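You operate a simulated robot arm through the tools that you are given. There is no shell and no other tool. Be economical: measure what you need, move in short steps, check, and stop when the job is done.

You are at the controls of a simulated two-armed robot. One attempt, no reset.

JOB
Take the lid off the jar that says "rings" on the top of the green cabinet and lay it down there.

The check looks at the end state, three seconds after you hand in, the way a careful person would. Anything else that was tipped, shoved, dropped, spilled or broken makes it a failure. Lids that push on must go on centred and level and be pressed home; caps that screw on are set level and turned clockwise until they are tight.

ROBOT AND FRAMES
Two 7-joint arms with two-finger grippers on one trunk, on a base that drives. Base frame: it is fixed to the floor where the robot stands at the start and does not move with it; the origin is under the middle of the robot, x ahead of it, y to its left, z up; the surface under the hand at the start is at about z = 0.84. Units: m, rad, N and s.
The left shoulder is at the start at [0.037, 0.162, 1.156], the right one opposite. With the tool pointing down near the work surface each hand reaches from about 0.28 to 0.72 m from the robot's upright axis, wherever it stands, measured 20 degrees to its own side. Payload 2.45 kg a hand.
The TCP of each hand is the grasp point between the finger pads, 0.026 m short of the fingertips. In the tool frame z runs along the fingers and y along their closing line. Largest opening 0.096 m; the body of the gripper starts 0.069 m behind the TCP.
Orientation is that of the tool frame in the base frame, as a unit quaternion [w, x, y, z]. With the fingers straight down and closing along the base's y, the tool's x points along the base's -x, its y along +y and its z along -z.

CONTROLS
- The arms move only by the tool step_arm. It takes "left_rows", "right_rows" or both (then of equal length, played together; a hand with none holds still); each is one flat list of numbers, 7 for each row, row after row: the shift along the base's x, y, z in m, then the turn, a rotation vector about the base's x, y, z in rad, then the closure, from 0 (fully open) to 1 (shut). In form: [x, y, z, rx, ry, rz, claw, x, y, z, rx, ry, rz, claw, ...]. A call has 1 to 12 rows; each row shifts and turns the commanded pose from where the row before left it. Rows are played at 5 a second. More than 0.05 m and 0.15 rad between two rows, or a gripper value outside its range, and nothing of the call is played. Where a pose cannot be reached the arm comes as near as it can. A force on the tool above 40 N (or 10 N above the force at the start of the call, whichever is more), or a blocked arm, ends the call early, and 0.2 s more pass. The fingers move at their own pace and stop on an object; they squeeze with about 32 N. The grip force told is the motor's: it shows also when the fingers shut on nothing. Time passes only in rows, and 0.2 s behind the last, so rows that do not move let the fingers close. It gives the time, the measured TCP pose, the force on the tool (base axes), the opening and the grip force at its end, in the units of the frame above (readings bear some noise), with the torque about the TCP (base axes, N m) and any sound that the robot's microphone picked up.
- Cameras (640 x 400 px; columns grow to the right, rows downward): "scene" is now at [0.0991, -0.0196, 1.6264]; the picture's right is [-0.26, -0.97, 0.00], its down [-0.75, 0.20, -0.63] and it looks along [0.60, -0.16, -0.78] (base axes); focal length 251 px, centre (320, 200). "left" rides on the left gripper at [0.082, -0.003, -0.098] in its tool frame; the picture's right is [0.04, 1.00, 0.00], its down [-0.73, 0.03, -0.68] and it looks along [-0.68, 0.03, 0.73] (tool axes); focal length 256 px, centre (320, 200). "right" rides on the right gripper at [0.081, 0.003, -0.098] in its tool frame; the picture's right is [-0.04, 1.00, 0.00], its down [-0.73, -0.03, -0.68] and it looks along [-0.68, -0.03, 0.73] (tool axes); focal length 256 px, centre (320, 200). There is no depth. A picture from a camera that has moved, and an enlarged one, comes with that camera's place and axes in the base frame and with its lens.
- grab_frame(camera): a new picture of that camera. No time passes.
- slide_trunk(by): slides the trunk up (or, below 0, down) by that many m; the arms and the scene camera ride with it, the base frame stays. It gives what a move gives, with no picture.
- steer(legs): drives the robot by 1 to 6 legs, each [ahead, left, turn to the left] in m, m and rad, along the robot's own axes; the way and the turn of a leg run together, so that a leg with both is an arc; at most 1.5 m and 3.142 rad a leg. The arms and the cameras ride along, it lands a little off, and it stops where it bumps. It gives what a move gives.
- turn_head(pan, tilt): turns the head with the scene camera to pan (to the left, within 2.094 rad either way) and tilt (down, from -0.506 to 1.204), counted from straight ahead of the robot. It gives what a move gives.
- inspect(camera, box): a new picture of the part [left, top, right, bottom] of that camera's present view, enlarged. No time passes.
- finish_job(): hands the job in; it is judged then, once.

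Go step by step. Nothing tells you exact positions but the pictures and the camera data: compare them with the known pose of the tool, close in by small moves and look again before you grip or let go. The budget is 120 turns and 100 pictures, counting those below and the enlarged ones. Unless the task says otherwise, let go and move clear before handing in, and close with one line.

The tools are called as name(argument=value, ...) on one line, values as JSON. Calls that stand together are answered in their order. step_arm: Moves the arms, as the interface text tells. Its arguments: {"type":"object","properties":{"left_rows":{"type":"array"},"right_rows":{"type":"array"}},"required":[]} The other tools are called the same way: slide_trunk (by) slides the trunk up or down; steer (legs) drives the base; turn_head (pan, tilt) turns the head that bears the scene camera; grab_frame (camera) takes a picture; inspect (camera, box) takes an enlarged picture of a part of a camera's view; finish_job () hands the job in.

At the start:

```text
t: 0.0
left_eef_pos: [0.5069, 0.1284, 1.1776]
left_orientation: [-0.002, 0.0, 1.0, 0.0]
left_contact_force: [-0.4, -0.1, -0.5]
left_ft_torque: [-0.01, -0.01, -0.01]
left_width: 0.0957
left_gripper_force: 0.1
right_eef_pos: [0.5289, -0.3546, 1.1838]
right_orientation: [0.0, -0.002, 1.0, -0.002]
right_contact_force: [1.0, 0.5, -0.7]
right_ft_torque: [-0.01, -0.03, -0.02]
right_width: 0.0959
right_gripper_force: 0.1
trunk travel left (down, up): [-0.325, 0.242]
robot x, y, heading: [-0.0024, -0.0004, 0.0]
head pan, tilt: [-0.26, 0.89]
```

scene: 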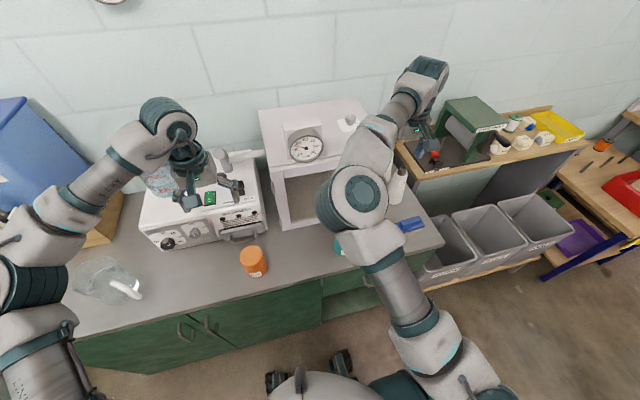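
right: 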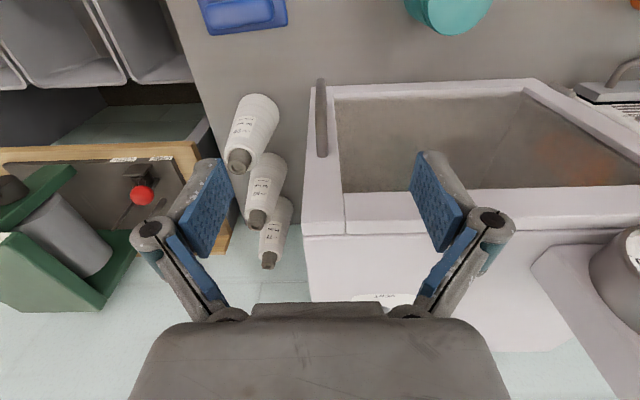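
left: 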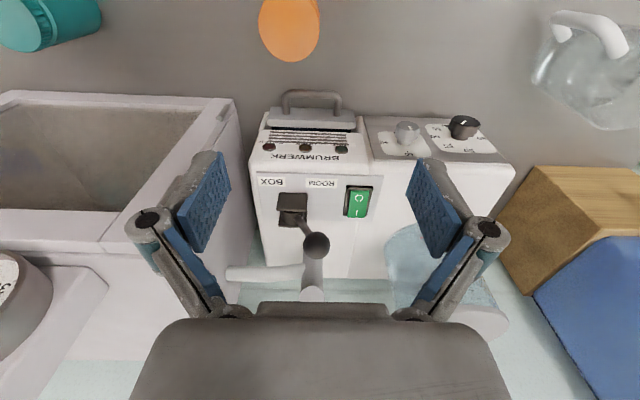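

I see an orange jar and a teal jar on the grey top of the green cabinet. I'll enlarge them to read the labels.

inspect(camera="scene", box=[220, 230, 300, 280])

inspect(camera="scene", box=[310, 180, 450, 270])

inspect(camera="left", box=[0, 0, 340, 110])

inspect(camera="scene", box=[480, 90, 640, 190])

```text
8.00 times, centred on (260, 255) of scene
camera zoom: at [0.0991, -0.0196, 1.6264], right [-0.26, -0.97, 0.0], down [-0.75, 0.2, -0.63], along [0.6, -0.16, -0.78], focal length 2005 px, centre (800, -240)
```

zoom: 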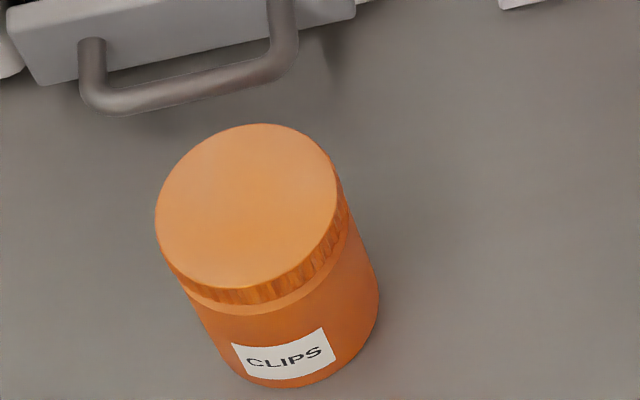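

```text
4.44 times, centred on (380, 225) of scene
camera zoom: at [0.0991, -0.0196, 1.6264], right [-0.26, -0.97, 0.0], down [-0.75, 0.2, -0.63], along [0.6, -0.16, -0.78], focal length 1114 px, centre (53, 89)
```

zoom: 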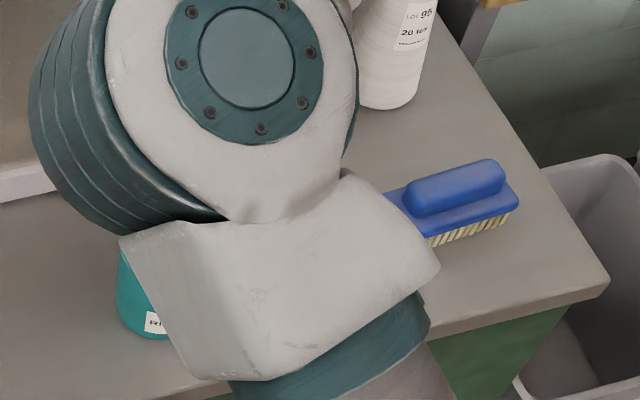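

```text
1.88 times, centred on (170, 55) of left
camera zoom: at [0.4248, 0.1252, 1.2758], right [-0.04, 1.0, 0.0], down [0.73, 0.03, 0.68], along [0.68, 0.03, -0.73], focal length 482 px, centre (602, 473)
```

zoom: 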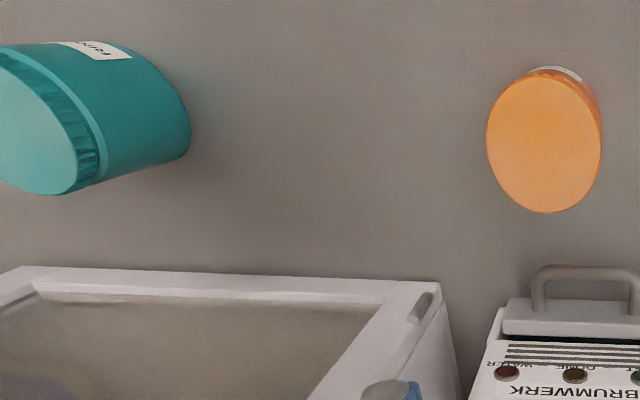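

```text
4.00 times, centred on (560, 140) of scene
camera zoom: at [0.0991, -0.0196, 1.6264], right [-0.26, -0.97, 0.0], down [-0.75, 0.2, -0.63], along [0.6, -0.16, -0.78], focal length 1002 px, centre (-640, 440)
```

zoom: 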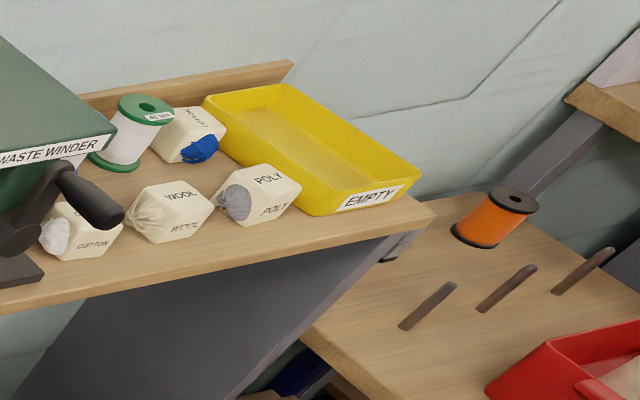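

The teal jar carries a label starting "RI…", near (0.47, -0.2). I'll pull the right hand back so its camera sees the jar.

step_arm(right_rows=[-0.04, 0.02, 0.01, 0, 0, 0, 0, -0.04, 0.02, 0.01, 0, 0, 0, 0, -0.04, 0.02, 0, 0, 0, 0, 0, -0.04, 0.02, 0, 0, 0, 0, 0, -0.03, 0.02, 0, 0, 0, 0, 0])

grab_frame(camera="right")

grab_frame(camera="scene")

```text
t: 1.2
left_eef_pos: [0.504, 0.1279, 1.18]
left_orientation: [0.0, -0.001, 1.0, 0.0]
left_contact_force: [0.0, 0.9, 0.5]
left_ft_torque: [-0.01, 0.0, 0.03]
left_width: 0.0961
left_gripper_force: 0.1
right_eef_pos: [0.3915, -0.2935, 1.2047]
right_orientation: [-0.001, -0.002, 1.0, -0.001]
right_contact_force: [-0.1, 0.1, -0.1]
right_ft_torque: [0.0, 0.01, 0.03]
right_width: 0.0959
right_gripper_force: 0.0
right hand out of reach, approached as far as the arm can: row 4, 5
trunk travel left (down, up): [-0.325, 0.242]
robot x, y, heading: [0.0007, -0.0034, 0.004]
head pan, tilt: [-0.26, 0.89]
```

```text
92 pictures are left
camera right: at [0.3091, -0.2908, 1.3014], right [0.04, 1.0, 0.0], down [0.73, -0.03, 0.68], along [0.68, -0.03, -0.73], focal length 256 px, centre (320, 200)
```

right: 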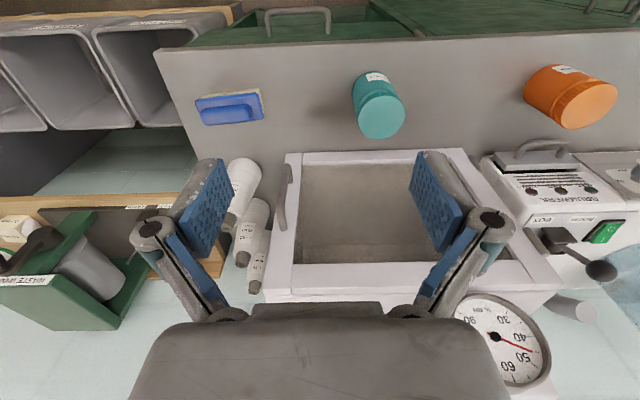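

```text
91 pictures are left
camera scene: at [0.0991, -0.02, 1.6263], right [-0.26, -0.97, 0.0], down [-0.75, 0.2, -0.63], along [0.6, -0.16, -0.78], focal length 251 px, centre (320, 200)
```

scene: 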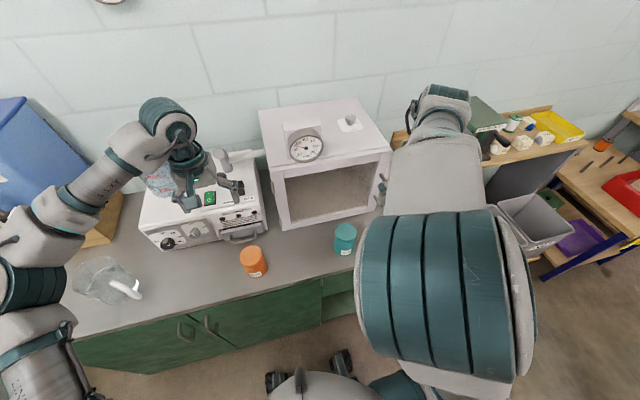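

inspect(camera="right", box=[330, 60, 426, 150])

inspect(camera="scene", box=[315, 210, 379, 260])

```text
4.44 times, centred on (378, 105) of right
camera zoom: at [0.3091, -0.2908, 1.3014], right [0.04, 1.0, 0.0], down [0.73, -0.03, 0.68], along [0.68, -0.03, -0.73], focal length 1138 px, centre (62, 622)
```

zoom: 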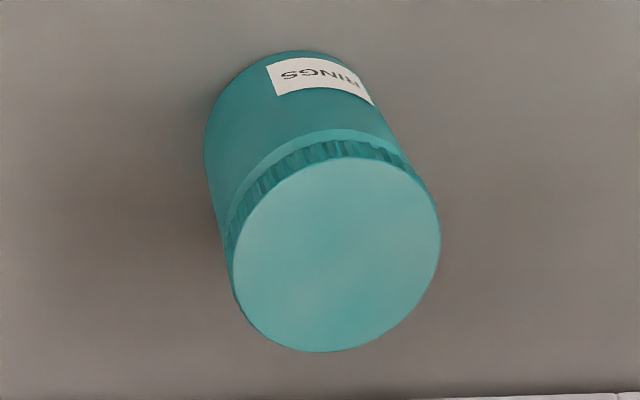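

```text
8.00 times, centred on (347, 235) of scene
camera zoom: at [0.0991, -0.02, 1.6263], right [-0.26, -0.97, 0.0], down [-0.75, 0.2, -0.63], along [0.6, -0.16, -0.78], focal length 2005 px, centre (104, -80)
```

zoom: 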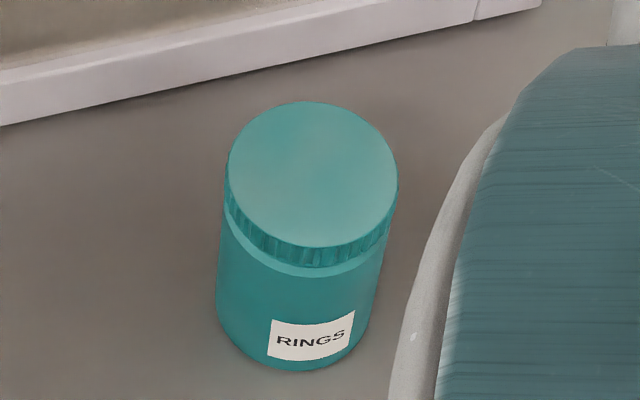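

The jar is labelled RINGS; its lid top is at about (0.49, -0.206, 0.923), diameter about 0.071. I'll bring the right hand above it while yawing it +90° so that the fingers close along x.

step_arm(right_rows=[0.009, 0.008, 0, 0, 0, 0.143, 0, 0.009, 0.008, 0, 0, 0, 0.143, 0, 0.009, 0.008, 0, 0, 0, 0.143, 0, 0.009, 0.008, 0, 0, 0, 0.143, 0, 0.009, 0.008, 0, 0, 0, 0.143, 0, 0.009, 0.008, -0.005, 0, 0, 0.143, 0, 0.009, 0.008, -0.01, 0, 0, 0.143, 0, 0.009, 0.008, -0.01, 0, 0, 0.143, 0, 0.009, 0.008, -0.01, 0, 0, 0.143, 0, 0.009, 0.008, -0.01, 0, 0, 0.143, 0, 0.009, 0.008, -0.01, 0, 0, 0.143, 0])

grab_frame(camera="right")

grab_frame(camera="scene")

```text
t: 3.6
left_eef_pos: [0.5023, 0.1286, 1.1798]
left_orientation: [0.0, -0.001, 1.0, 0.0]
left_contact_force: [-0.4, 0.9, 0.7]
left_ft_torque: [0.0, 0.01, 0.01]
left_width: 0.0959
left_gripper_force: 0.1
right_eef_pos: [0.5129, -0.2473, 1.1579]
right_orientation: [-0.002, 0.709, -0.706, -0.003]
right_contact_force: [1.5, 0.0, 0.2]
right_ft_torque: [0.0, -0.02, 0.04]
right_width: 0.0958
right_gripper_force: 0.0
right hand out of reach, approached as far as the arm can: row 1, 2, 3, 4, 5, 7, 8, 9, 11
trunk travel left (down, up): [-0.325, 0.242]
robot x, y, heading: [-0.0003, -0.001, -0.002]
head pan, tilt: [-0.26, 0.89]
```

```text
88 pictures are left
camera right: at [0.5091, -0.3303, 1.256], right [-1.0, 0.04, 0.0], down [0.03, 0.73, 0.68], along [0.02, 0.68, -0.73], focal length 256 px, centre (320, 200)
```

right: 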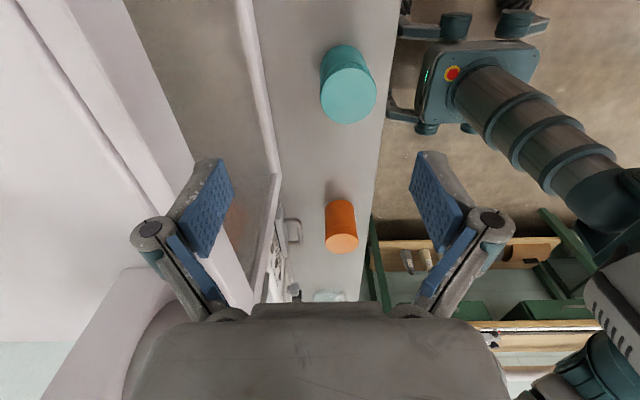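

```text
87 pictures are left
camera scene: at [0.0995, -0.0188, 1.6264], right [-0.26, -0.97, 0.0], down [-0.75, 0.2, -0.63], along [0.6, -0.16, -0.78], focal length 251 px, centre (320, 200)
```

scene: 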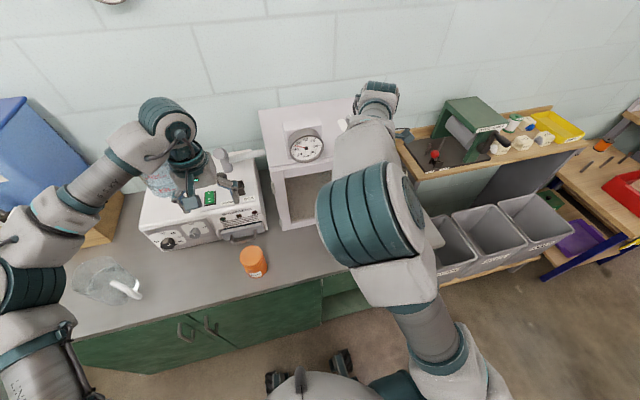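

Seen from here the lid is near (0.48, -0.204). I'll go to about z = 1.03 over it and check again.

step_arm(right_rows=[-0.008, 0.0105, -0.03, 0, 0, 0, 0, -0.008, 0.0105, -0.03, 0, 0, 0, 0, -0.008, 0.0105, -0.03, 0, 0, 0, 0, -0.008, 0.0105, -0.03, 0, 0, 0, 0])

grab_frame(camera="right")

```text
t: 4.6
left_eef_pos: [0.5025, 0.1286, 1.1789]
left_orientation: [0.0, 0.0, 1.0, 0.0]
left_contact_force: [0.6, -1.6, -0.5]
left_ft_torque: [0.0, -0.02, 0.0]
left_width: 0.096
left_gripper_force: 0.1
right_eef_pos: [0.5181, -0.2674, 1.0462]
right_orientation: [-0.002, 0.708, -0.706, -0.003]
right_contact_force: [-0.1, -0.4, 0.0]
right_ft_torque: [0.01, -0.03, -0.02]
right_width: 0.0961
right_gripper_force: 0.1
right hand out of reach, approached as far as the arm can: row 1, 2, 3, 4
trunk travel left (down, up): [-0.325, 0.242]
robot x, y, heading: [0.0008, -0.0002, -0.0]
head pan, tilt: [-0.26, 0.89]
```

```text
86 pictures are left
camera right: at [0.514, -0.3494, 1.1438], right [-1.0, 0.04, 0.0], down [0.03, 0.73, 0.68], along [0.02, 0.68, -0.73], focal length 256 px, centre (320, 200)
```

right: 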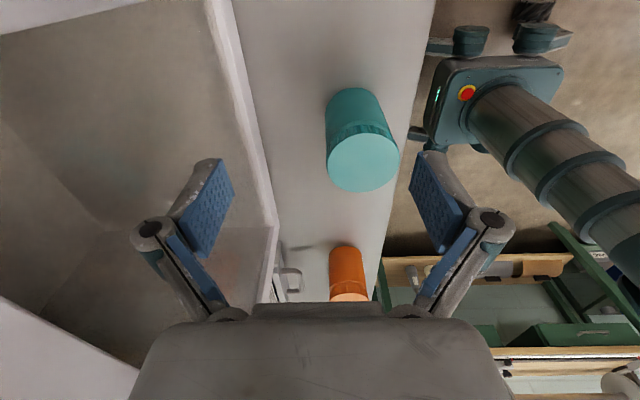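

With this yaw the arm cannot get far enough left. I'll yaw back to 0 over the jar and see whether it reaches then.

step_arm(right_rows=[0, 0, 0.003, 0, 0, -0.143, 0, 0, 0, 0.003, 0, 0, -0.143, 0, 0, 0, 0.003, 0, 0, -0.143, 0, 0, 0, 0, 0, 0, -0.143, 0, 0, 0, 0, 0, 0, -0.143, 0, 0, 0, 0, 0, 0, -0.143, 0, 0, 0, 0, 0, 0, -0.143, 0, 0, 0, 0, 0, 0, -0.143, 0, 0, 0, 0, 0, 0, -0.143, 0, 0, 0, 0, 0, 0, -0.143, 0, 0, 0, 0, 0, 0, -0.143, 0])

grab_frame(camera="right")

```text
t: 7.0
left_eef_pos: [0.502, 0.1292, 1.1788]
left_orientation: [0.003, 0.001, 1.0, -0.001]
left_contact_force: [0.5, 0.3, 0.4]
left_ft_torque: [0.01, 0.01, -0.01]
left_width: 0.0961
left_gripper_force: 0.0
right_eef_pos: [0.5159, -0.2662, 1.0575]
right_orientation: [0.001, 0.0, 1.0, -0.001]
right_contact_force: [0.5, 0.7, -0.2]
right_ft_torque: [0.01, 0.0, -0.02]
right_width: 0.0959
right_gripper_force: 0.0
trunk travel left (down, up): [-0.325, 0.242]
robot x, y, heading: [-0.0014, -0.0015, 0.0]
head pan, tilt: [-0.26, 0.89]
```

```text
85 pictures are left
camera right: at [0.4338, -0.2643, 1.1555], right [0.04, 1.0, 0.0], down [0.73, -0.03, 0.68], along [0.68, -0.03, -0.73], focal length 256 px, centre (320, 200)
```

right: 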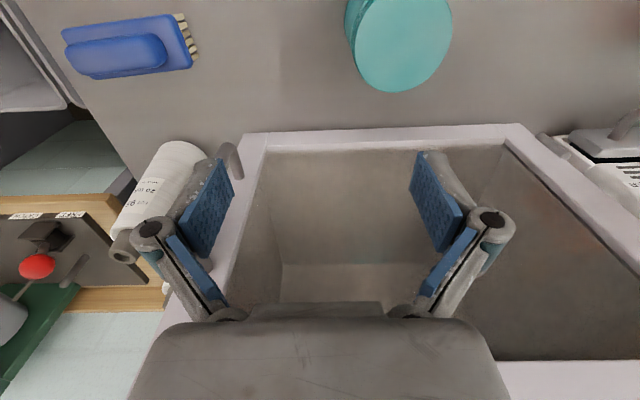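

Yaw 0 is fine here; the lid is at about (0.481, -0.201). I'll move over it at this height.

step_arm(right_rows=[-0.009, 0.016, 0, 0, 0, 0, 0, -0.009, 0.016, 0, 0, 0, 0, 0, -0.009, 0.016, 0, 0, 0, 0, 0, -0.008, 0.016, 0, 0, 0, 0, 0])

grab_frame(camera="right")

grab_frame(camera="left")

```text
t: 8.0
left_eef_pos: [0.5014, 0.1293, 1.1801]
left_orientation: [0.002, 0.0, 1.0, 0.0]
left_contact_force: [0.4, 0.3, 0.0]
left_ft_torque: [-0.03, 0.0, 0.0]
left_width: 0.0961
left_gripper_force: 0.0
right_eef_pos: [0.5156, -0.2673, 1.0579]
right_orientation: [0.001, -0.001, 1.0, 0.0]
right_contact_force: [-0.1, 0.0, 0.5]
right_ft_torque: [-0.01, 0.01, 0.01]
right_width: 0.0957
right_gripper_force: 0.0
right hand out of reach, approached as far as the arm can: row 1, 2, 3, 4
trunk travel left (down, up): [-0.325, 0.242]
robot x, y, heading: [0.0004, 0.0013, 0.005]
head pan, tilt: [-0.26, 0.89]
```

```text
84 pictures are left
camera right: at [0.4338, -0.2645, 1.1555], right [0.04, 1.0, 0.0], down [0.73, -0.03, 0.68], along [0.68, -0.03, -0.73], focal length 256 px, centre (320, 200)
```

right: 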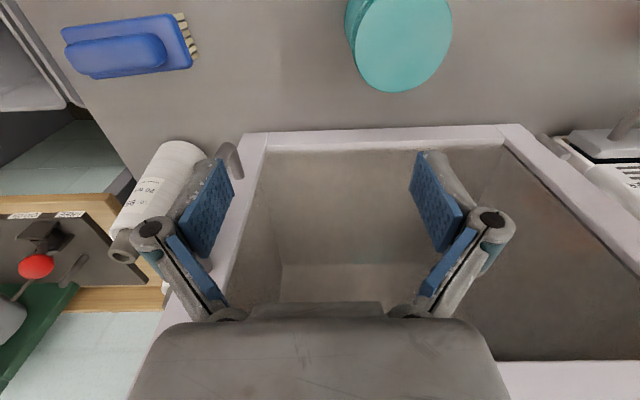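

```text
83 pictures are left
camera left: at [0.4203, 0.1257, 1.2775], right [-0.04, 1.0, 0.0], down [0.73, 0.03, 0.68], along [0.68, 0.03, -0.73], focal length 256 px, centre (320, 200)
```

left: 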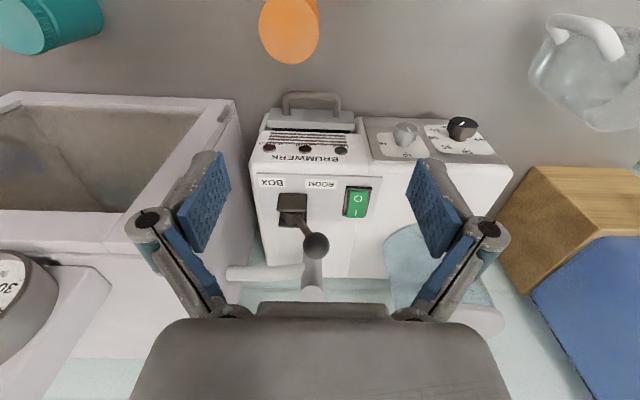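

The arm is at its inner limit at this height relative to the shoulder. I'll raise the trunk 0.12 m, then lower the hand and go over the lid.

slide_trunk(by=0.12)

step_arm(right_rows=[0, 0, -0.04, 0, 0, 0, 0, 0, 0, -0.04, 0, 0, 0, 0, 0, 0, -0.04, 0, 0, 0, 0, -0.009, 0.016, 0, 0, 0, 0, 0, -0.009, 0.016, 0, 0, 0, 0, 0, -0.009, 0.016, 0, 0, 0, 0, 0, -0.008, 0.016, 0, 0, 0, 0, 0])

grab_frame(camera="right")

```text
t: 9.5
left_eef_pos: [0.5022, 0.1281, 1.2996]
left_orientation: [0.001, -0.001, 1.0, 0.0]
left_contact_force: [-0.9, -0.1, -0.6]
left_ft_torque: [0.01, -0.02, 0.03]
left_width: 0.0956
left_gripper_force: 0.1
right_eef_pos: [0.5155, -0.2687, 1.1767]
right_orientation: [0.001, 0.0, 1.0, -0.001]
right_contact_force: [0.0, -0.1, -0.8]
right_ft_torque: [-0.03, -0.04, 0.0]
right_width: 0.0959
right_gripper_force: 0.1
trunk travel left (down, up): [-0.445, 0.122]
robot x, y, heading: [-0.0017, -0.0, 0.002]
head pan, tilt: [-0.26, 0.89]
```

```text
t: 11.1
left_eef_pos: [0.5035, 0.13, 1.301]
left_orientation: [0.002, 0.001, 1.0, 0.0]
left_contact_force: [-0.1, -1.0, -0.4]
left_ft_torque: [-0.01, 0.0, 0.0]
left_width: 0.0959
left_gripper_force: 0.0
right_eef_pos: [0.5143, -0.2686, 1.0577]
right_orientation: [0.001, -0.001, 1.0, 0.0]
right_contact_force: [-1.1, 0.0, 1.0]
right_ft_torque: [-0.02, 0.02, -0.01]
right_width: 0.096
right_gripper_force: 0.0
right hand out of reach, approached as far as the arm can: row 4, 5, 6, 7
trunk travel left (down, up): [-0.445, 0.122]
robot x, y, heading: [-0.0011, -0.0, -0.001]
head pan, tilt: [-0.26, 0.89]
```

```text
82 pictures are left
camera right: at [0.4324, -0.2661, 1.155], right [0.04, 1.0, 0.0], down [0.73, -0.03, 0.68], along [0.68, -0.03, -0.73], focal length 256 px, centre (320, 200)
```

right: 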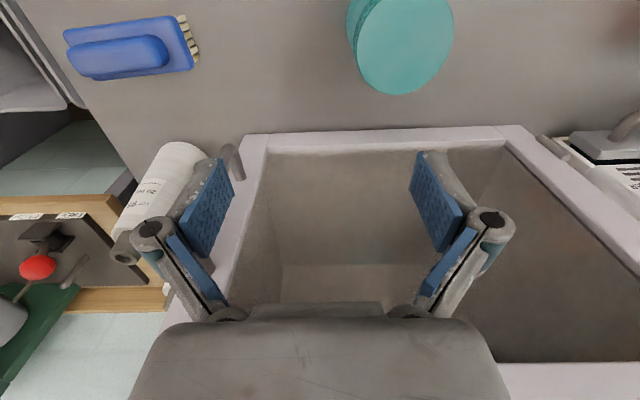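

The limit seems to be lateral: the arm can't cross inward of its shoulder. I'll drive the base 0.12 m left so that the jar sits on the right arm's own side.

steer(legs=[[0, 0.12, 0]])

grab_frame(camera="right")

grab_frame(camera="scene")

```text
t: 12.3
left_eef_pos: [0.5013, 0.1879, 1.3054]
left_orientation: [0.002, 0.001, 1.0, 0.019]
left_contact_force: [-1.4, -1.3, -0.6]
left_ft_torque: [0.16, -0.09, -0.06]
left_width: 0.096
left_gripper_force: 0.0
right_eef_pos: [0.5155, -0.2007, 1.0471]
right_orientation: [0.001, 0.001, 1.0, 0.018]
right_contact_force: [-0.5, -0.9, -0.3]
right_ft_torque: [0.11, -0.04, -0.03]
right_width: 0.096
right_gripper_force: 0.0
trunk travel left (down, up): [-0.445, 0.122]
robot x, y, heading: [0.0001, 0.1088, 0.003]
head pan, tilt: [-0.26, 0.89]
```

```text
81 pictures are left
camera right: at [0.4332, -0.2008, 1.1453], right [0.04, 1.0, 0.04], down [0.73, -0.06, 0.68], along [0.68, 0.0, -0.73], focal length 256 px, centre (320, 200)
```

right: 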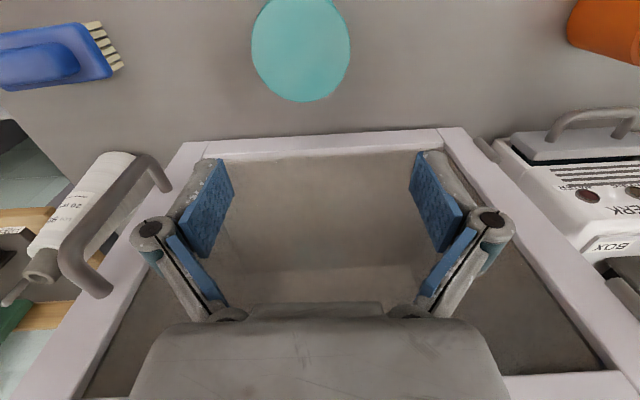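

```text
80 pictures are left
camera scene: at [0.0678, 0.0427, 1.7454], right [-0.26, -0.97, -0.02], down [-0.75, 0.21, -0.62], along [0.61, -0.14, -0.78], focal length 251 px, centre (320, 200)
```

scene: 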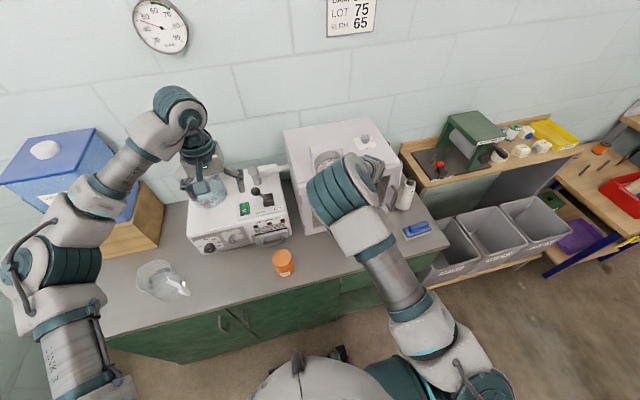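

The reading looks as though the robot was still swaying. I'll let a moment pass.

step_arm(right_rows=[0, 0, 0, 0, 0, 0, 0, 0, 0, 0, 0, 0, 0, 0, 0, 0, 0, 0, 0, 0, 0])

grab_frame(camera="right")

```text
t: 13.1
left_eef_pos: [0.4998, 0.2138, 1.3029]
left_orientation: [0.002, 0.001, 1.0, 0.007]
left_contact_force: [0.0, 0.2, 0.0]
left_ft_torque: [-0.01, -0.01, 0.0]
left_width: 0.096
left_gripper_force: 0.1
right_eef_pos: [0.5142, -0.1796, 1.0552]
right_orientation: [0.0, 0.001, 1.0, 0.006]
right_contact_force: [0.6, -0.2, 1.2]
right_ft_torque: [0.0, 0.02, 0.0]
right_width: 0.0959
right_gripper_force: 0.0
trunk travel left (down, up): [-0.445, 0.122]
robot x, y, heading: [0.0026, 0.1039, 0.003]
head pan, tilt: [-0.26, 0.89]
```

```text
79 pictures are left
camera right: at [0.4325, -0.1779, 1.1524], right [0.04, 1.0, 0.01], down [0.73, -0.04, 0.68], along [0.68, -0.02, -0.73], focal length 256 px, centre (320, 200)
```

right: 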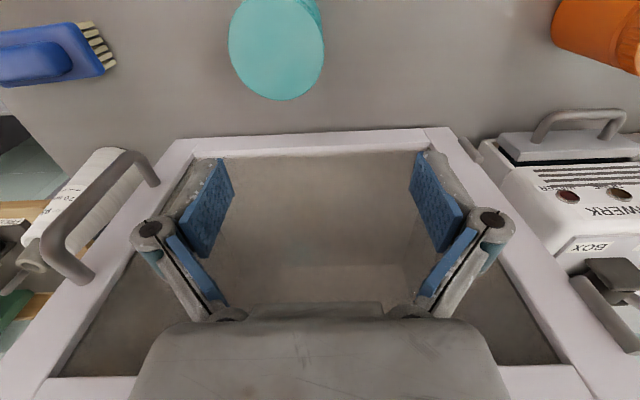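

Settled. The lid is at about (0.481, -0.207); now I move over it.

step_arm(right_rows=[-0.011, -0.009, 0, 0, 0, 0, 0, -0.011, -0.009, -0.015, 0, 0, 0, 0, -0.011, -0.009, -0.02, 0, 0, 0, 0])

grab_frame(camera="right")

grab_frame(camera="left")

```text
t: 14.1
left_eef_pos: [0.4925, 0.1834, 1.308]
left_orientation: [0.006, 0.002, 1.0, 0.02]
left_contact_force: [-1.8, -0.8, -0.7]
left_ft_torque: [0.13, -0.11, 0.0]
left_width: 0.096
left_gripper_force: 0.1
right_eef_pos: [0.4762, -0.2304, 1.0148]
right_orientation: [0.003, 0.002, 1.0, 0.02]
right_contact_force: [-0.2, -0.9, -0.1]
right_ft_torque: [0.08, -0.06, 0.0]
right_width: 0.0962
right_gripper_force: 0.1
trunk travel left (down, up): [-0.445, 0.122]
robot x, y, heading: [0.0031, 0.111, 0.0]
head pan, tilt: [-0.26, 0.89]
stopped in row 3 (right hand): the arm was blocked; the commanded pose is now the measured one
```

```text
78 pictures are left
camera right: at [0.3934, -0.2309, 1.1122], right [0.04, 1.0, 0.04], down [0.73, -0.06, 0.68], along [0.68, 0.0, -0.73], focal length 256 px, centre (320, 200)
```

right: 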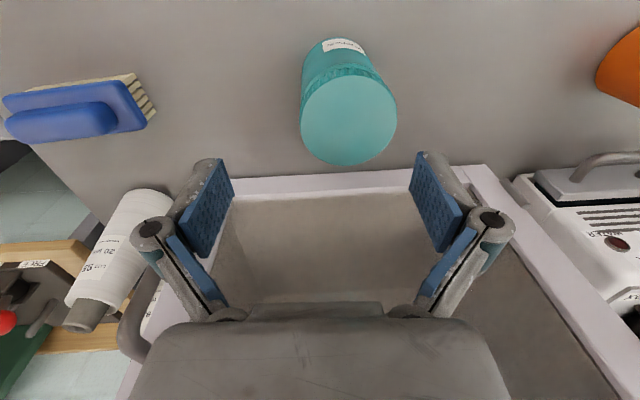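

```text
77 pictures are left
camera left: at [0.4099, 0.1775, 1.4053], right [-0.04, 1.0, 0.04], down [0.73, 0.0, 0.69], along [0.69, 0.06, -0.72], focal length 256 px, centre (320, 200)
```

left: 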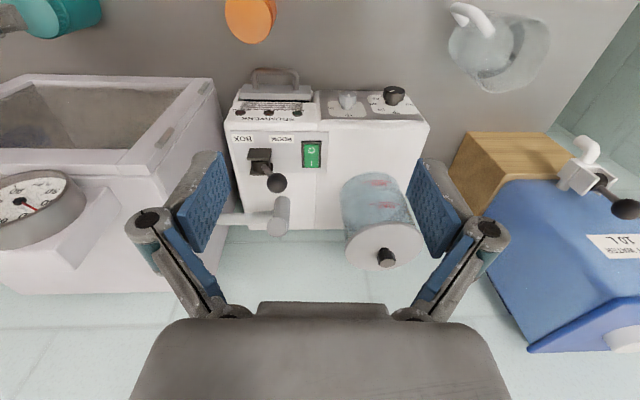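

The whole robot leans a little and the arm reports being blocked. I'll look around for what it touches.

grab_frame(camera="scene")

turn_head(pan=-0.5, tilt=1.2)

grab_frame(camera="scene")

```text
76 pictures are left
camera scene: at [0.0698, 0.0836, 1.7463], right [-0.26, -0.97, 0.0], down [-0.75, 0.2, -0.63], along [0.6, -0.16, -0.78], focal length 251 px, centre (320, 200)
```

scene: 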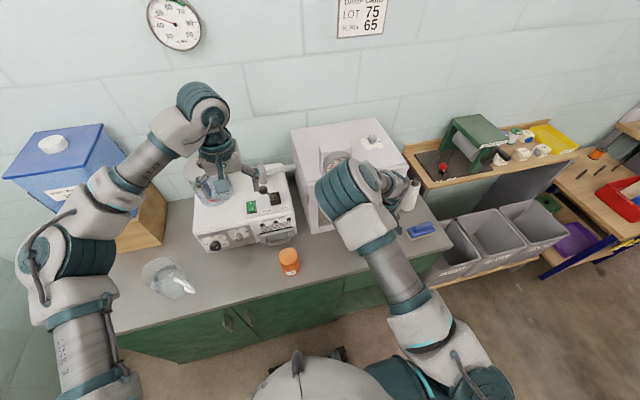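

```text
t: 14.9
left_eef_pos: [0.4932, 0.2241, 1.3053]
left_orientation: [0.005, -0.003, 1.0, 0.008]
left_contact_force: [0.9, -0.1, -0.7]
left_ft_torque: [-0.09, 0.02, 0.0]
left_width: 0.0958
left_gripper_force: 0.0
right_eef_pos: [0.4781, -0.199, 1.0231]
right_orientation: [0.003, -0.001, 1.0, 0.006]
right_contact_force: [0.4, 0.2, -0.5]
right_ft_torque: [-0.07, 0.01, -0.02]
right_width: 0.0962
right_gripper_force: 0.1
trunk travel left (down, up): [-0.445, 0.122]
robot x, y, heading: [-0.0011, 0.1144, 0.0]
head pan, tilt: [-0.499, 1.201]
```

```text
75 pictures are left
camera scene: at [0.0453, 0.1276, 1.7259], right [-0.47, -0.88, 0.02], down [-0.82, 0.43, -0.37], along [0.32, -0.2, -0.93], focal length 251 px, centre (320, 200)
```

scene: 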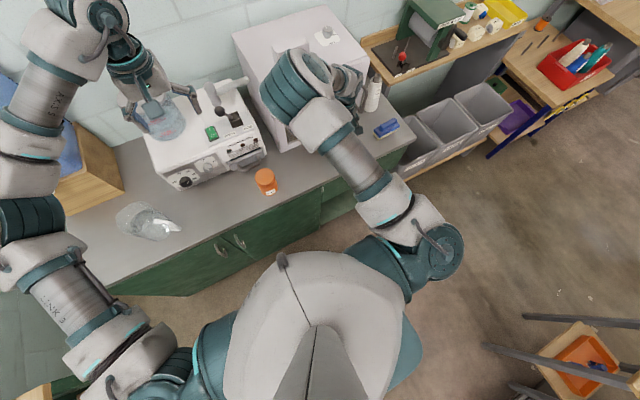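

Nothing obvious touches; the robot seems to be rocking slowly after the drive. I'll wait two seconds and read again.

step_arm(right_rows=[0, 0, 0, 0, 0, 0, 0, 0, 0, 0, 0, 0, 0, 0, 0, 0, 0, 0, 0, 0, 0, 0, 0, 0, 0, 0, 0, 0, 0, 0, 0, 0, 0, 0, 0, 0, 0, 0, 0, 0, 0, 0, 0, 0, 0, 0, 0, 0, 0, 0, 0, 0, 0, 0, 0, 0])

grab_frame(camera="right")

```text
t: 16.9
left_eef_pos: [0.4884, 0.1719, 1.3111]
left_orientation: [0.008, 0.001, 1.0, 0.029]
left_contact_force: [-1.4, -1.1, 0.5]
left_ft_torque: [0.14, -0.11, -0.04]
left_width: 0.0961
left_gripper_force: 0.0
right_eef_pos: [0.4706, -0.2383, 1.0108]
right_orientation: [0.006, 0.002, 1.0, 0.026]
right_contact_force: [-0.1, -1.3, 0.2]
right_ft_torque: [0.09, -0.06, -0.01]
right_width: 0.096
right_gripper_force: 0.1
trunk travel left (down, up): [-0.445, 0.122]
robot x, y, heading: [-0.0033, 0.1134, -0.001]
head pan, tilt: [-0.499, 1.201]
stopped in row 8 (right hand): the arm was blocked; the commanded pose is now the measured one
```

```text
74 pictures are left
camera right: at [0.3877, -0.2415, 1.1088], right [0.04, 1.0, 0.05], down [0.73, -0.07, 0.68], along [0.69, 0.01, -0.73], focal length 256 px, centre (320, 200)
```

right: 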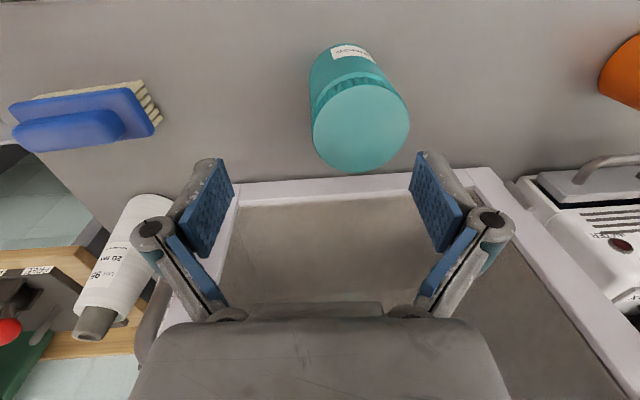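

The lean to the right persists, so the base may be pressing on something. I'll look down to the left side.

turn_head(pan=1.0, tilt=1.2)

grab_frame(camera="scene")

turn_head(pan=-1.2, tilt=1.0)

grab_frame(camera="scene")

```text
t: 18.5
left_eef_pos: [0.489, 0.2551, 1.3048]
left_orientation: [0.006, -0.004, 1.0, 0.0]
left_contact_force: [1.2, 3.3, 0.1]
left_ft_torque: [-0.28, 0.11, -0.03]
left_width: 0.0959
left_gripper_force: 0.0
right_eef_pos: [0.4732, -0.1718, 1.0296]
right_orientation: [0.005, -0.003, 1.0, 0.0]
right_contact_force: [2.3, 2.2, 0.6]
right_ft_torque: [-0.24, 0.19, 0.02]
right_width: 0.096
right_gripper_force: 0.0
trunk travel left (down, up): [-0.445, 0.122]
robot x, y, heading: [-0.0017, 0.1251, 0.0]
head pan, tilt: [1.0, 1.201]
```

```text
73 pictures are left
camera scene: at [0.0239, 0.2399, 1.7227], right [0.84, -0.54, 0.02], down [-0.5, -0.8, -0.33], along [0.19, 0.27, -0.94], focal length 251 px, centre (320, 200)
```

scene: 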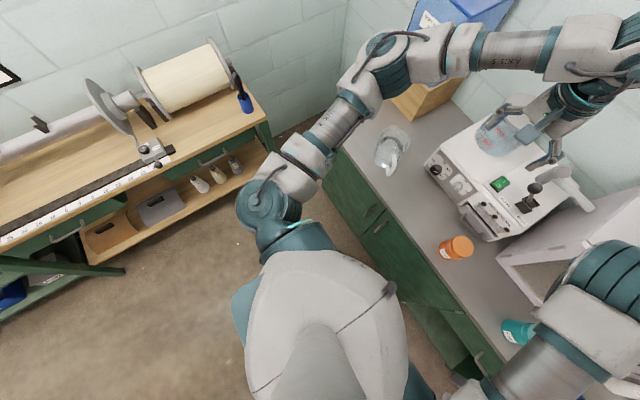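

```text
t: 20.6
left_eef_pos: [0.4891, 0.2131, 1.307]
left_orientation: [0.007, -0.003, 1.0, 0.014]
left_contact_force: [-0.1, 0.8, 0.4]
left_ft_torque: [-0.02, -0.01, 0.0]
left_width: 0.0957
left_gripper_force: 0.1
right_eef_pos: [0.4707, -0.2075, 1.0196]
right_orientation: [0.005, -0.001, 1.0, 0.014]
right_contact_force: [1.5, 0.8, -0.7]
right_ft_torque: [-0.03, 0.06, 0.05]
right_width: 0.0957
right_gripper_force: 0.1
trunk travel left (down, up): [-0.445, 0.122]
robot x, y, heading: [0.003, 0.12, -0.001]
head pan, tilt: [-1.201, 1.0]
```

```text
72 pictures are left
camera scene: at [0.0214, 0.0994, 1.739], right [-0.93, -0.36, 0.02], down [-0.31, 0.77, -0.56], along [0.19, -0.53, -0.83], focal length 251 px, centre (320, 200)
```

scene: 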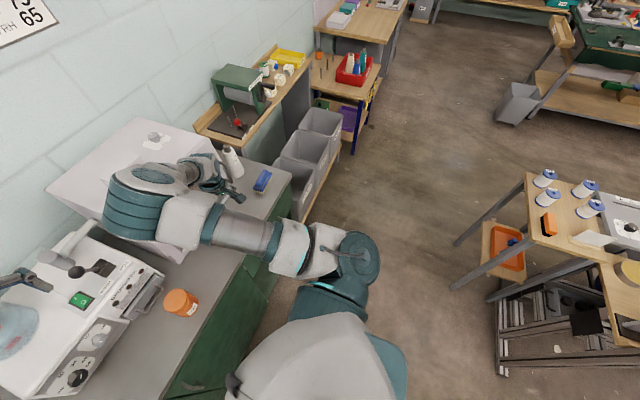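

The robot is rocking with little damping, probably because the trunk is high. I'll raise the right hand and lower the trunk back.

step_arm(right_rows=[0, 0, 0.03, 0, 0, 0, 0, 0, 0, 0.03, 0, 0, 0, 0, 0, 0, 0.04, 0, 0, 0, 0])

slide_trunk(by=-0.12)

turn_head(pan=-0.45, tilt=0.9)

turn_head(pan=-0.45, tilt=0.91)

turn_head(pan=-0.45, tilt=0.9)

```text
t: 21.6
left_eef_pos: [0.4851, 0.1929, 1.3114]
left_orientation: [0.008, -0.003, 1.0, 0.025]
left_contact_force: [-0.2, -1.3, 0.3]
left_ft_torque: [0.08, -0.03, -0.01]
left_width: 0.0958
left_gripper_force: 0.1
right_eef_pos: [0.4686, -0.2186, 1.1195]
right_orientation: [0.009, -0.007, 1.0, 0.023]
right_contact_force: [-0.2, -0.7, -0.4]
right_ft_torque: [0.03, -0.01, -0.01]
right_width: 0.0961
right_gripper_force: 0.0
trunk travel left (down, up): [-0.445, 0.122]
robot x, y, heading: [-0.0029, 0.1262, 0.004]
head pan, tilt: [-1.201, 1.0]
stopped in row 3 (right hand): the arm was blocked; the commanded pose is now the measured one
```

```text
t: 23.1
left_eef_pos: [0.4841, 0.2465, 1.1893]
left_orientation: [0.008, -0.005, 1.0, 0.007]
left_contact_force: [0.9, 0.9, -0.4]
left_ft_torque: [-0.11, 0.13, 0.0]
left_width: 0.0959
left_gripper_force: 0.1
right_eef_pos: [0.4678, -0.1773, 1.0093]
right_orientation: [0.009, -0.005, 1.0, 0.009]
right_contact_force: [0.3, 1.5, 0.7]
right_ft_torque: [-0.2, 0.09, 0.03]
right_width: 0.0961
right_gripper_force: 0.0
trunk travel left (down, up): [-0.325, 0.242]
robot x, y, heading: [0.0006, 0.1392, -0.004]
head pan, tilt: [-1.201, 1.0]
```

```text
t: 24.2
left_eef_pos: [0.4849, 0.2315, 1.19]
left_orientation: [0.008, -0.006, 1.0, 0.01]
left_contact_force: [0.3, 0.9, 0.3]
left_ft_torque: [-0.08, 0.04, 0.01]
left_width: 0.0958
left_gripper_force: 0.0
right_eef_pos: [0.4705, -0.1818, 1.0089]
right_orientation: [0.01, -0.012, 1.0, 0.009]
right_contact_force: [1.0, 0.7, 0.4]
right_ft_torque: [-0.06, 0.03, 0.02]
right_width: 0.0961
right_gripper_force: 0.1
trunk travel left (down, up): [-0.325, 0.242]
robot x, y, heading: [0.0005, 0.1304, -0.003]
head pan, tilt: [-0.45, 0.901]
```

```text
t: 24.8
left_eef_pos: [0.4853, 0.2268, 1.1908]
left_orientation: [0.008, -0.005, 1.0, 0.014]
left_contact_force: [0.7, 0.9, 0.2]
left_ft_torque: [-0.05, 0.06, 0.02]
left_width: 0.0958
left_gripper_force: 0.0
right_eef_pos: [0.465, -0.1986, 1.0031]
right_orientation: [0.008, 0.006, 1.0, 0.02]
right_contact_force: [-0.3, 0.9, -0.3]
right_ft_torque: [-0.03, 0.01, -0.03]
right_width: 0.0958
right_gripper_force: 0.1
trunk travel left (down, up): [-0.325, 0.242]
robot x, y, heading: [-0.0024, 0.1345, -0.004]
head pan, tilt: [-0.45, 0.909]
```

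```text
t: 25.4
left_eef_pos: [0.4848, 0.1599, 1.1928]
left_orientation: [0.008, -0.002, 0.999, 0.037]
left_contact_force: [-0.3, -1.2, -0.2]
left_ft_torque: [0.1, -0.03, -0.02]
left_width: 0.096
left_gripper_force: 0.0
right_eef_pos: [0.4693, -0.2452, 0.9921]
right_orientation: [0.01, -0.006, 0.999, 0.036]
right_contact_force: [-0.1, -1.7, -1.0]
right_ft_torque: [0.1, 0.02, 0.02]
right_width: 0.0962
right_gripper_force: 0.1
trunk travel left (down, up): [-0.325, 0.242]
robot x, y, heading: [-0.0039, 0.1202, 0.0]
head pan, tilt: [-0.45, 0.901]
```

The rocking is still strong, so the base may be jammed against something. I'll lift the right hand and back the base off 0.08 m.

step_arm(right_rows=[0, 0, 0.03, 0, 0, 0, 0, 0, 0, 0.03, 0, 0, 0, 0])

grab_frame(camera="left")

steer(legs=[[-0.08, 0, 0]])

turn_head(pan=-0.45, tilt=0.91)

turn_head(pan=-0.45, tilt=0.9)

grab_frame(camera="scene")

```text
t: 26.0
left_eef_pos: [0.4855, 0.2243, 1.1907]
left_orientation: [0.008, -0.006, 1.0, 0.014]
left_contact_force: [0.9, 0.4, 0.3]
left_ft_torque: [-0.03, 0.05, 0.0]
left_width: 0.0959
left_gripper_force: 0.0
right_eef_pos: [0.4693, -0.1885, 1.067]
right_orientation: [0.009, -0.011, 1.0, 0.012]
right_contact_force: [0.3, 0.2, -0.2]
right_ft_torque: [-0.03, 0.07, 0.05]
right_width: 0.096
right_gripper_force: 0.1
trunk travel left (down, up): [-0.325, 0.242]
robot x, y, heading: [0.0003, 0.1315, 0.003]
head pan, tilt: [-0.45, 0.901]
```

```text
71 pictures are left
camera left: at [0.4015, 0.2179, 1.2869], right [-0.05, 1.0, 0.03], down [0.72, 0.02, 0.69], along [0.69, 0.05, -0.72], focal length 256 px, centre (320, 200)
```

left: 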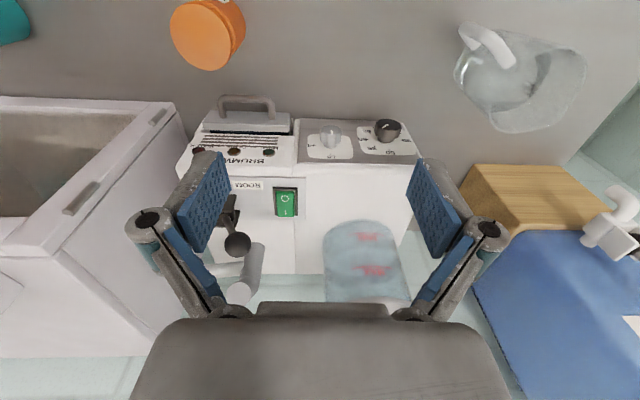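

```text
t: 27.1
left_eef_pos: [0.4106, 0.1803, 1.1918]
left_orientation: [0.006, -0.001, 1.0, 0.029]
left_contact_force: [-0.4, -0.7, 0.0]
left_ft_torque: [0.1, -0.07, 0.0]
left_width: 0.0961
left_gripper_force: 0.1
right_eef_pos: [0.3936, -0.2285, 1.0544]
right_orientation: [0.008, -0.008, 1.0, 0.026]
right_contact_force: [-1.1, -0.9, -0.2]
right_ft_torque: [0.07, -0.02, -0.03]
right_width: 0.0959
right_gripper_force: 0.0
trunk travel left (down, up): [-0.325, 0.242]
robot x, y, heading: [-0.0791, 0.1235, 0.0]
head pan, tilt: [-0.45, 0.901]
```

```text
t: 27.7
left_eef_pos: [0.4024, 0.2222, 1.193]
left_orientation: [0.011, -0.003, 1.0, 0.015]
left_contact_force: [0.8, 0.2, 0.9]
left_ft_torque: [-0.02, 0.01, 0.03]
left_width: 0.0961
left_gripper_force: 0.0
right_eef_pos: [0.3876, -0.1912, 1.0674]
right_orientation: [0.012, -0.01, 1.0, 0.011]
right_contact_force: [1.4, 0.3, 0.9]
right_ft_torque: [-0.03, 0.04, -0.01]
right_width: 0.0962
right_gripper_force: 0.1
trunk travel left (down, up): [-0.325, 0.242]
robot x, y, heading: [-0.0818, 0.1294, -0.001]
head pan, tilt: [-0.45, 0.909]
```

```text
t: 28.3
left_eef_pos: [0.4009, 0.1668, 1.1962]
left_orientation: [0.011, -0.001, 0.999, 0.036]
left_contact_force: [0.0, 0.5, -0.2]
left_ft_torque: [0.02, -0.06, -0.02]
left_width: 0.0962
left_gripper_force: 0.0
right_eef_pos: [0.3857, -0.2425, 1.0534]
right_orientation: [0.011, -0.007, 0.999, 0.031]
right_contact_force: [-0.1, -1.0, -0.9]
right_ft_torque: [0.02, -0.05, -0.02]
right_width: 0.0961
right_gripper_force: 0.0
trunk travel left (down, up): [-0.325, 0.242]
robot x, y, heading: [-0.0808, 0.1212, -0.002]
head pan, tilt: [-0.45, 0.901]
```

```text
70 pictures are left
camera scene: at [0.0156, 0.0468, 1.6242], right [-0.44, -0.9, -0.02], down [-0.71, 0.36, -0.61], along [0.55, -0.25, -0.79], focal length 251 px, centre (320, 200)
```

scene: 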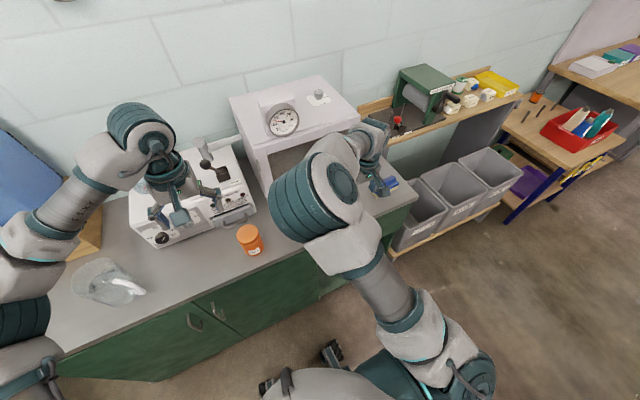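

The rocking is still there with a period of about 1 s. I'll sit still and sample whether it decays.

step_arm(left_rows=[0, 0, 0, 0, 0, 0, 0])

step_arm(left_rows=[0, 0, 0, 0, 0, 0, 0])

step_arm(left_rows=[0, 0, 0, 0, 0, 0, 0])

step_arm(left_rows=[0, 0, 0, 0, 0, 0, 0, 0, 0, 0, 0, 0, 0, 0, 0, 0, 0, 0, 0, 0, 0, 0, 0, 0, 0, 0, 0, 0, 0, 0, 0, 0, 0, 0, 0, 0, 0, 0, 0, 0, 0, 0, 0, 0, 0, 0, 0, 0, 0, 0, 0, 0, 0, 0, 0, 0, 0, 0, 0, 0, 0, 0, 0, 0, 0, 0, 0, 0, 0, 0, 0, 0, 0, 0, 0, 0, 0, 0, 0, 0, 0, 0, 0, 0])

step_arm(left_rows=[0, 0, 0, 0, 0, 0, 0])

step_arm(left_rows=[0, 0, 0, 0, 0, 0, 0])

```text
t: 28.9
left_eef_pos: [0.3967, 0.1493, 1.1978]
left_orientation: [0.012, -0.002, 0.999, 0.044]
left_contact_force: [-0.5, -1.5, 0.8]
left_ft_torque: [0.15, -0.12, 0.01]
left_width: 0.096
left_gripper_force: 0.1
right_eef_pos: [0.3822, -0.256, 1.0483]
right_orientation: [0.013, -0.007, 0.999, 0.039]
right_contact_force: [-0.3, -0.3, -0.2]
right_ft_torque: [0.1, -0.08, 0.0]
right_width: 0.096
right_gripper_force: 0.0
trunk travel left (down, up): [-0.325, 0.242]
robot x, y, heading: [-0.0808, 0.121, 0.001]
head pan, tilt: [-0.45, 0.901]
stopped in row 1 (left hand): the arm was blocked; the commanded pose is now the measured one
```

```text
t: 29.3
left_eef_pos: [0.3979, 0.1968, 1.1971]
left_orientation: [0.013, -0.005, 1.0, 0.027]
left_contact_force: [0.6, 1.4, 0.5]
left_ft_torque: [-0.12, 0.04, -0.01]
left_width: 0.0962
left_gripper_force: 0.1
right_eef_pos: [0.3844, -0.2137, 1.0613]
right_orientation: [0.012, -0.01, 1.0, 0.023]
right_contact_force: [0.5, 0.8, 1.0]
right_ft_torque: [-0.05, 0.04, 0.01]
right_width: 0.0962
right_gripper_force: 0.0
trunk travel left (down, up): [-0.325, 0.242]
robot x, y, heading: [-0.0784, 0.1314, -0.0]
head pan, tilt: [-0.45, 0.901]
```

```text
t: 29.7
left_eef_pos: [0.3982, 0.1706, 1.1971]
left_orientation: [0.012, -0.003, 0.999, 0.035]
left_contact_force: [-0.1, 0.1, -0.2]
left_ft_torque: [0.0, 0.01, 0.03]
left_width: 0.096
left_gripper_force: 0.1
right_eef_pos: [0.3846, -0.2379, 1.0549]
right_orientation: [0.013, -0.008, 0.999, 0.032]
right_contact_force: [0.1, -0.5, 0.6]
right_ft_torque: [-0.02, 0.0, 0.0]
right_width: 0.096
right_gripper_force: 0.0
trunk travel left (down, up): [-0.325, 0.242]
robot x, y, heading: [-0.0755, 0.1231, 0.002]
head pan, tilt: [-0.45, 0.901]
```

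```text
t: 32.3
left_eef_pos: [0.3969, 0.1982, 1.1958]
left_orientation: [0.012, -0.006, 1.0, 0.024]
left_contact_force: [0.5, 1.2, 1.0]
left_ft_torque: [-0.11, 0.05, 0.01]
left_width: 0.096
left_gripper_force: 0.1
right_eef_pos: [0.3854, -0.2135, 1.0608]
right_orientation: [0.012, -0.01, 1.0, 0.022]
right_contact_force: [-0.1, 1.0, -0.7]
right_ft_torque: [-0.03, 0.03, 0.01]
right_width: 0.0959
right_gripper_force: 0.2
trunk travel left (down, up): [-0.325, 0.242]
robot x, y, heading: [-0.0782, 0.1274, 0.001]
head pan, tilt: [-0.45, 0.901]
```

```text
t: 32.9
left_eef_pos: [0.3908, 0.2119, 1.1993]
left_orientation: [0.015, -0.005, 1.0, 0.019]
left_contact_force: [1.0, 0.6, 0.1]
left_ft_torque: [-0.14, 0.05, -0.02]
left_width: 0.0959
left_gripper_force: 0.1
right_eef_pos: [0.378, -0.2021, 1.0705]
right_orientation: [0.016, -0.008, 1.0, 0.014]
right_contact_force: [0.0, 1.6, 0.8]
right_ft_torque: [-0.17, 0.02, 0.01]
right_width: 0.0961
right_gripper_force: 0.1
trunk travel left (down, up): [-0.325, 0.242]
robot x, y, heading: [-0.0766, 0.1258, 0.001]
head pan, tilt: [-0.45, 0.901]
stopped in row 1 (left hand): the arm was blocked; the commanded pose is now the measured one
```

```text
t: 33.3
left_eef_pos: [0.3942, 0.163, 1.1991]
left_orientation: [0.014, -0.003, 0.999, 0.034]
left_contact_force: [0.0, -1.8, 0.0]
left_ft_torque: [0.11, -0.07, -0.01]
left_width: 0.0959
left_gripper_force: 0.1
right_eef_pos: [0.3801, -0.246, 1.0575]
right_orientation: [0.013, -0.006, 0.999, 0.03]
right_contact_force: [-0.6, -0.8, -0.7]
right_ft_torque: [0.09, -0.01, -0.01]
right_width: 0.0961
right_gripper_force: 0.1
trunk travel left (down, up): [-0.325, 0.242]
robot x, y, heading: [-0.0761, 0.1169, -0.002]
head pan, tilt: [-0.45, 0.901]
```

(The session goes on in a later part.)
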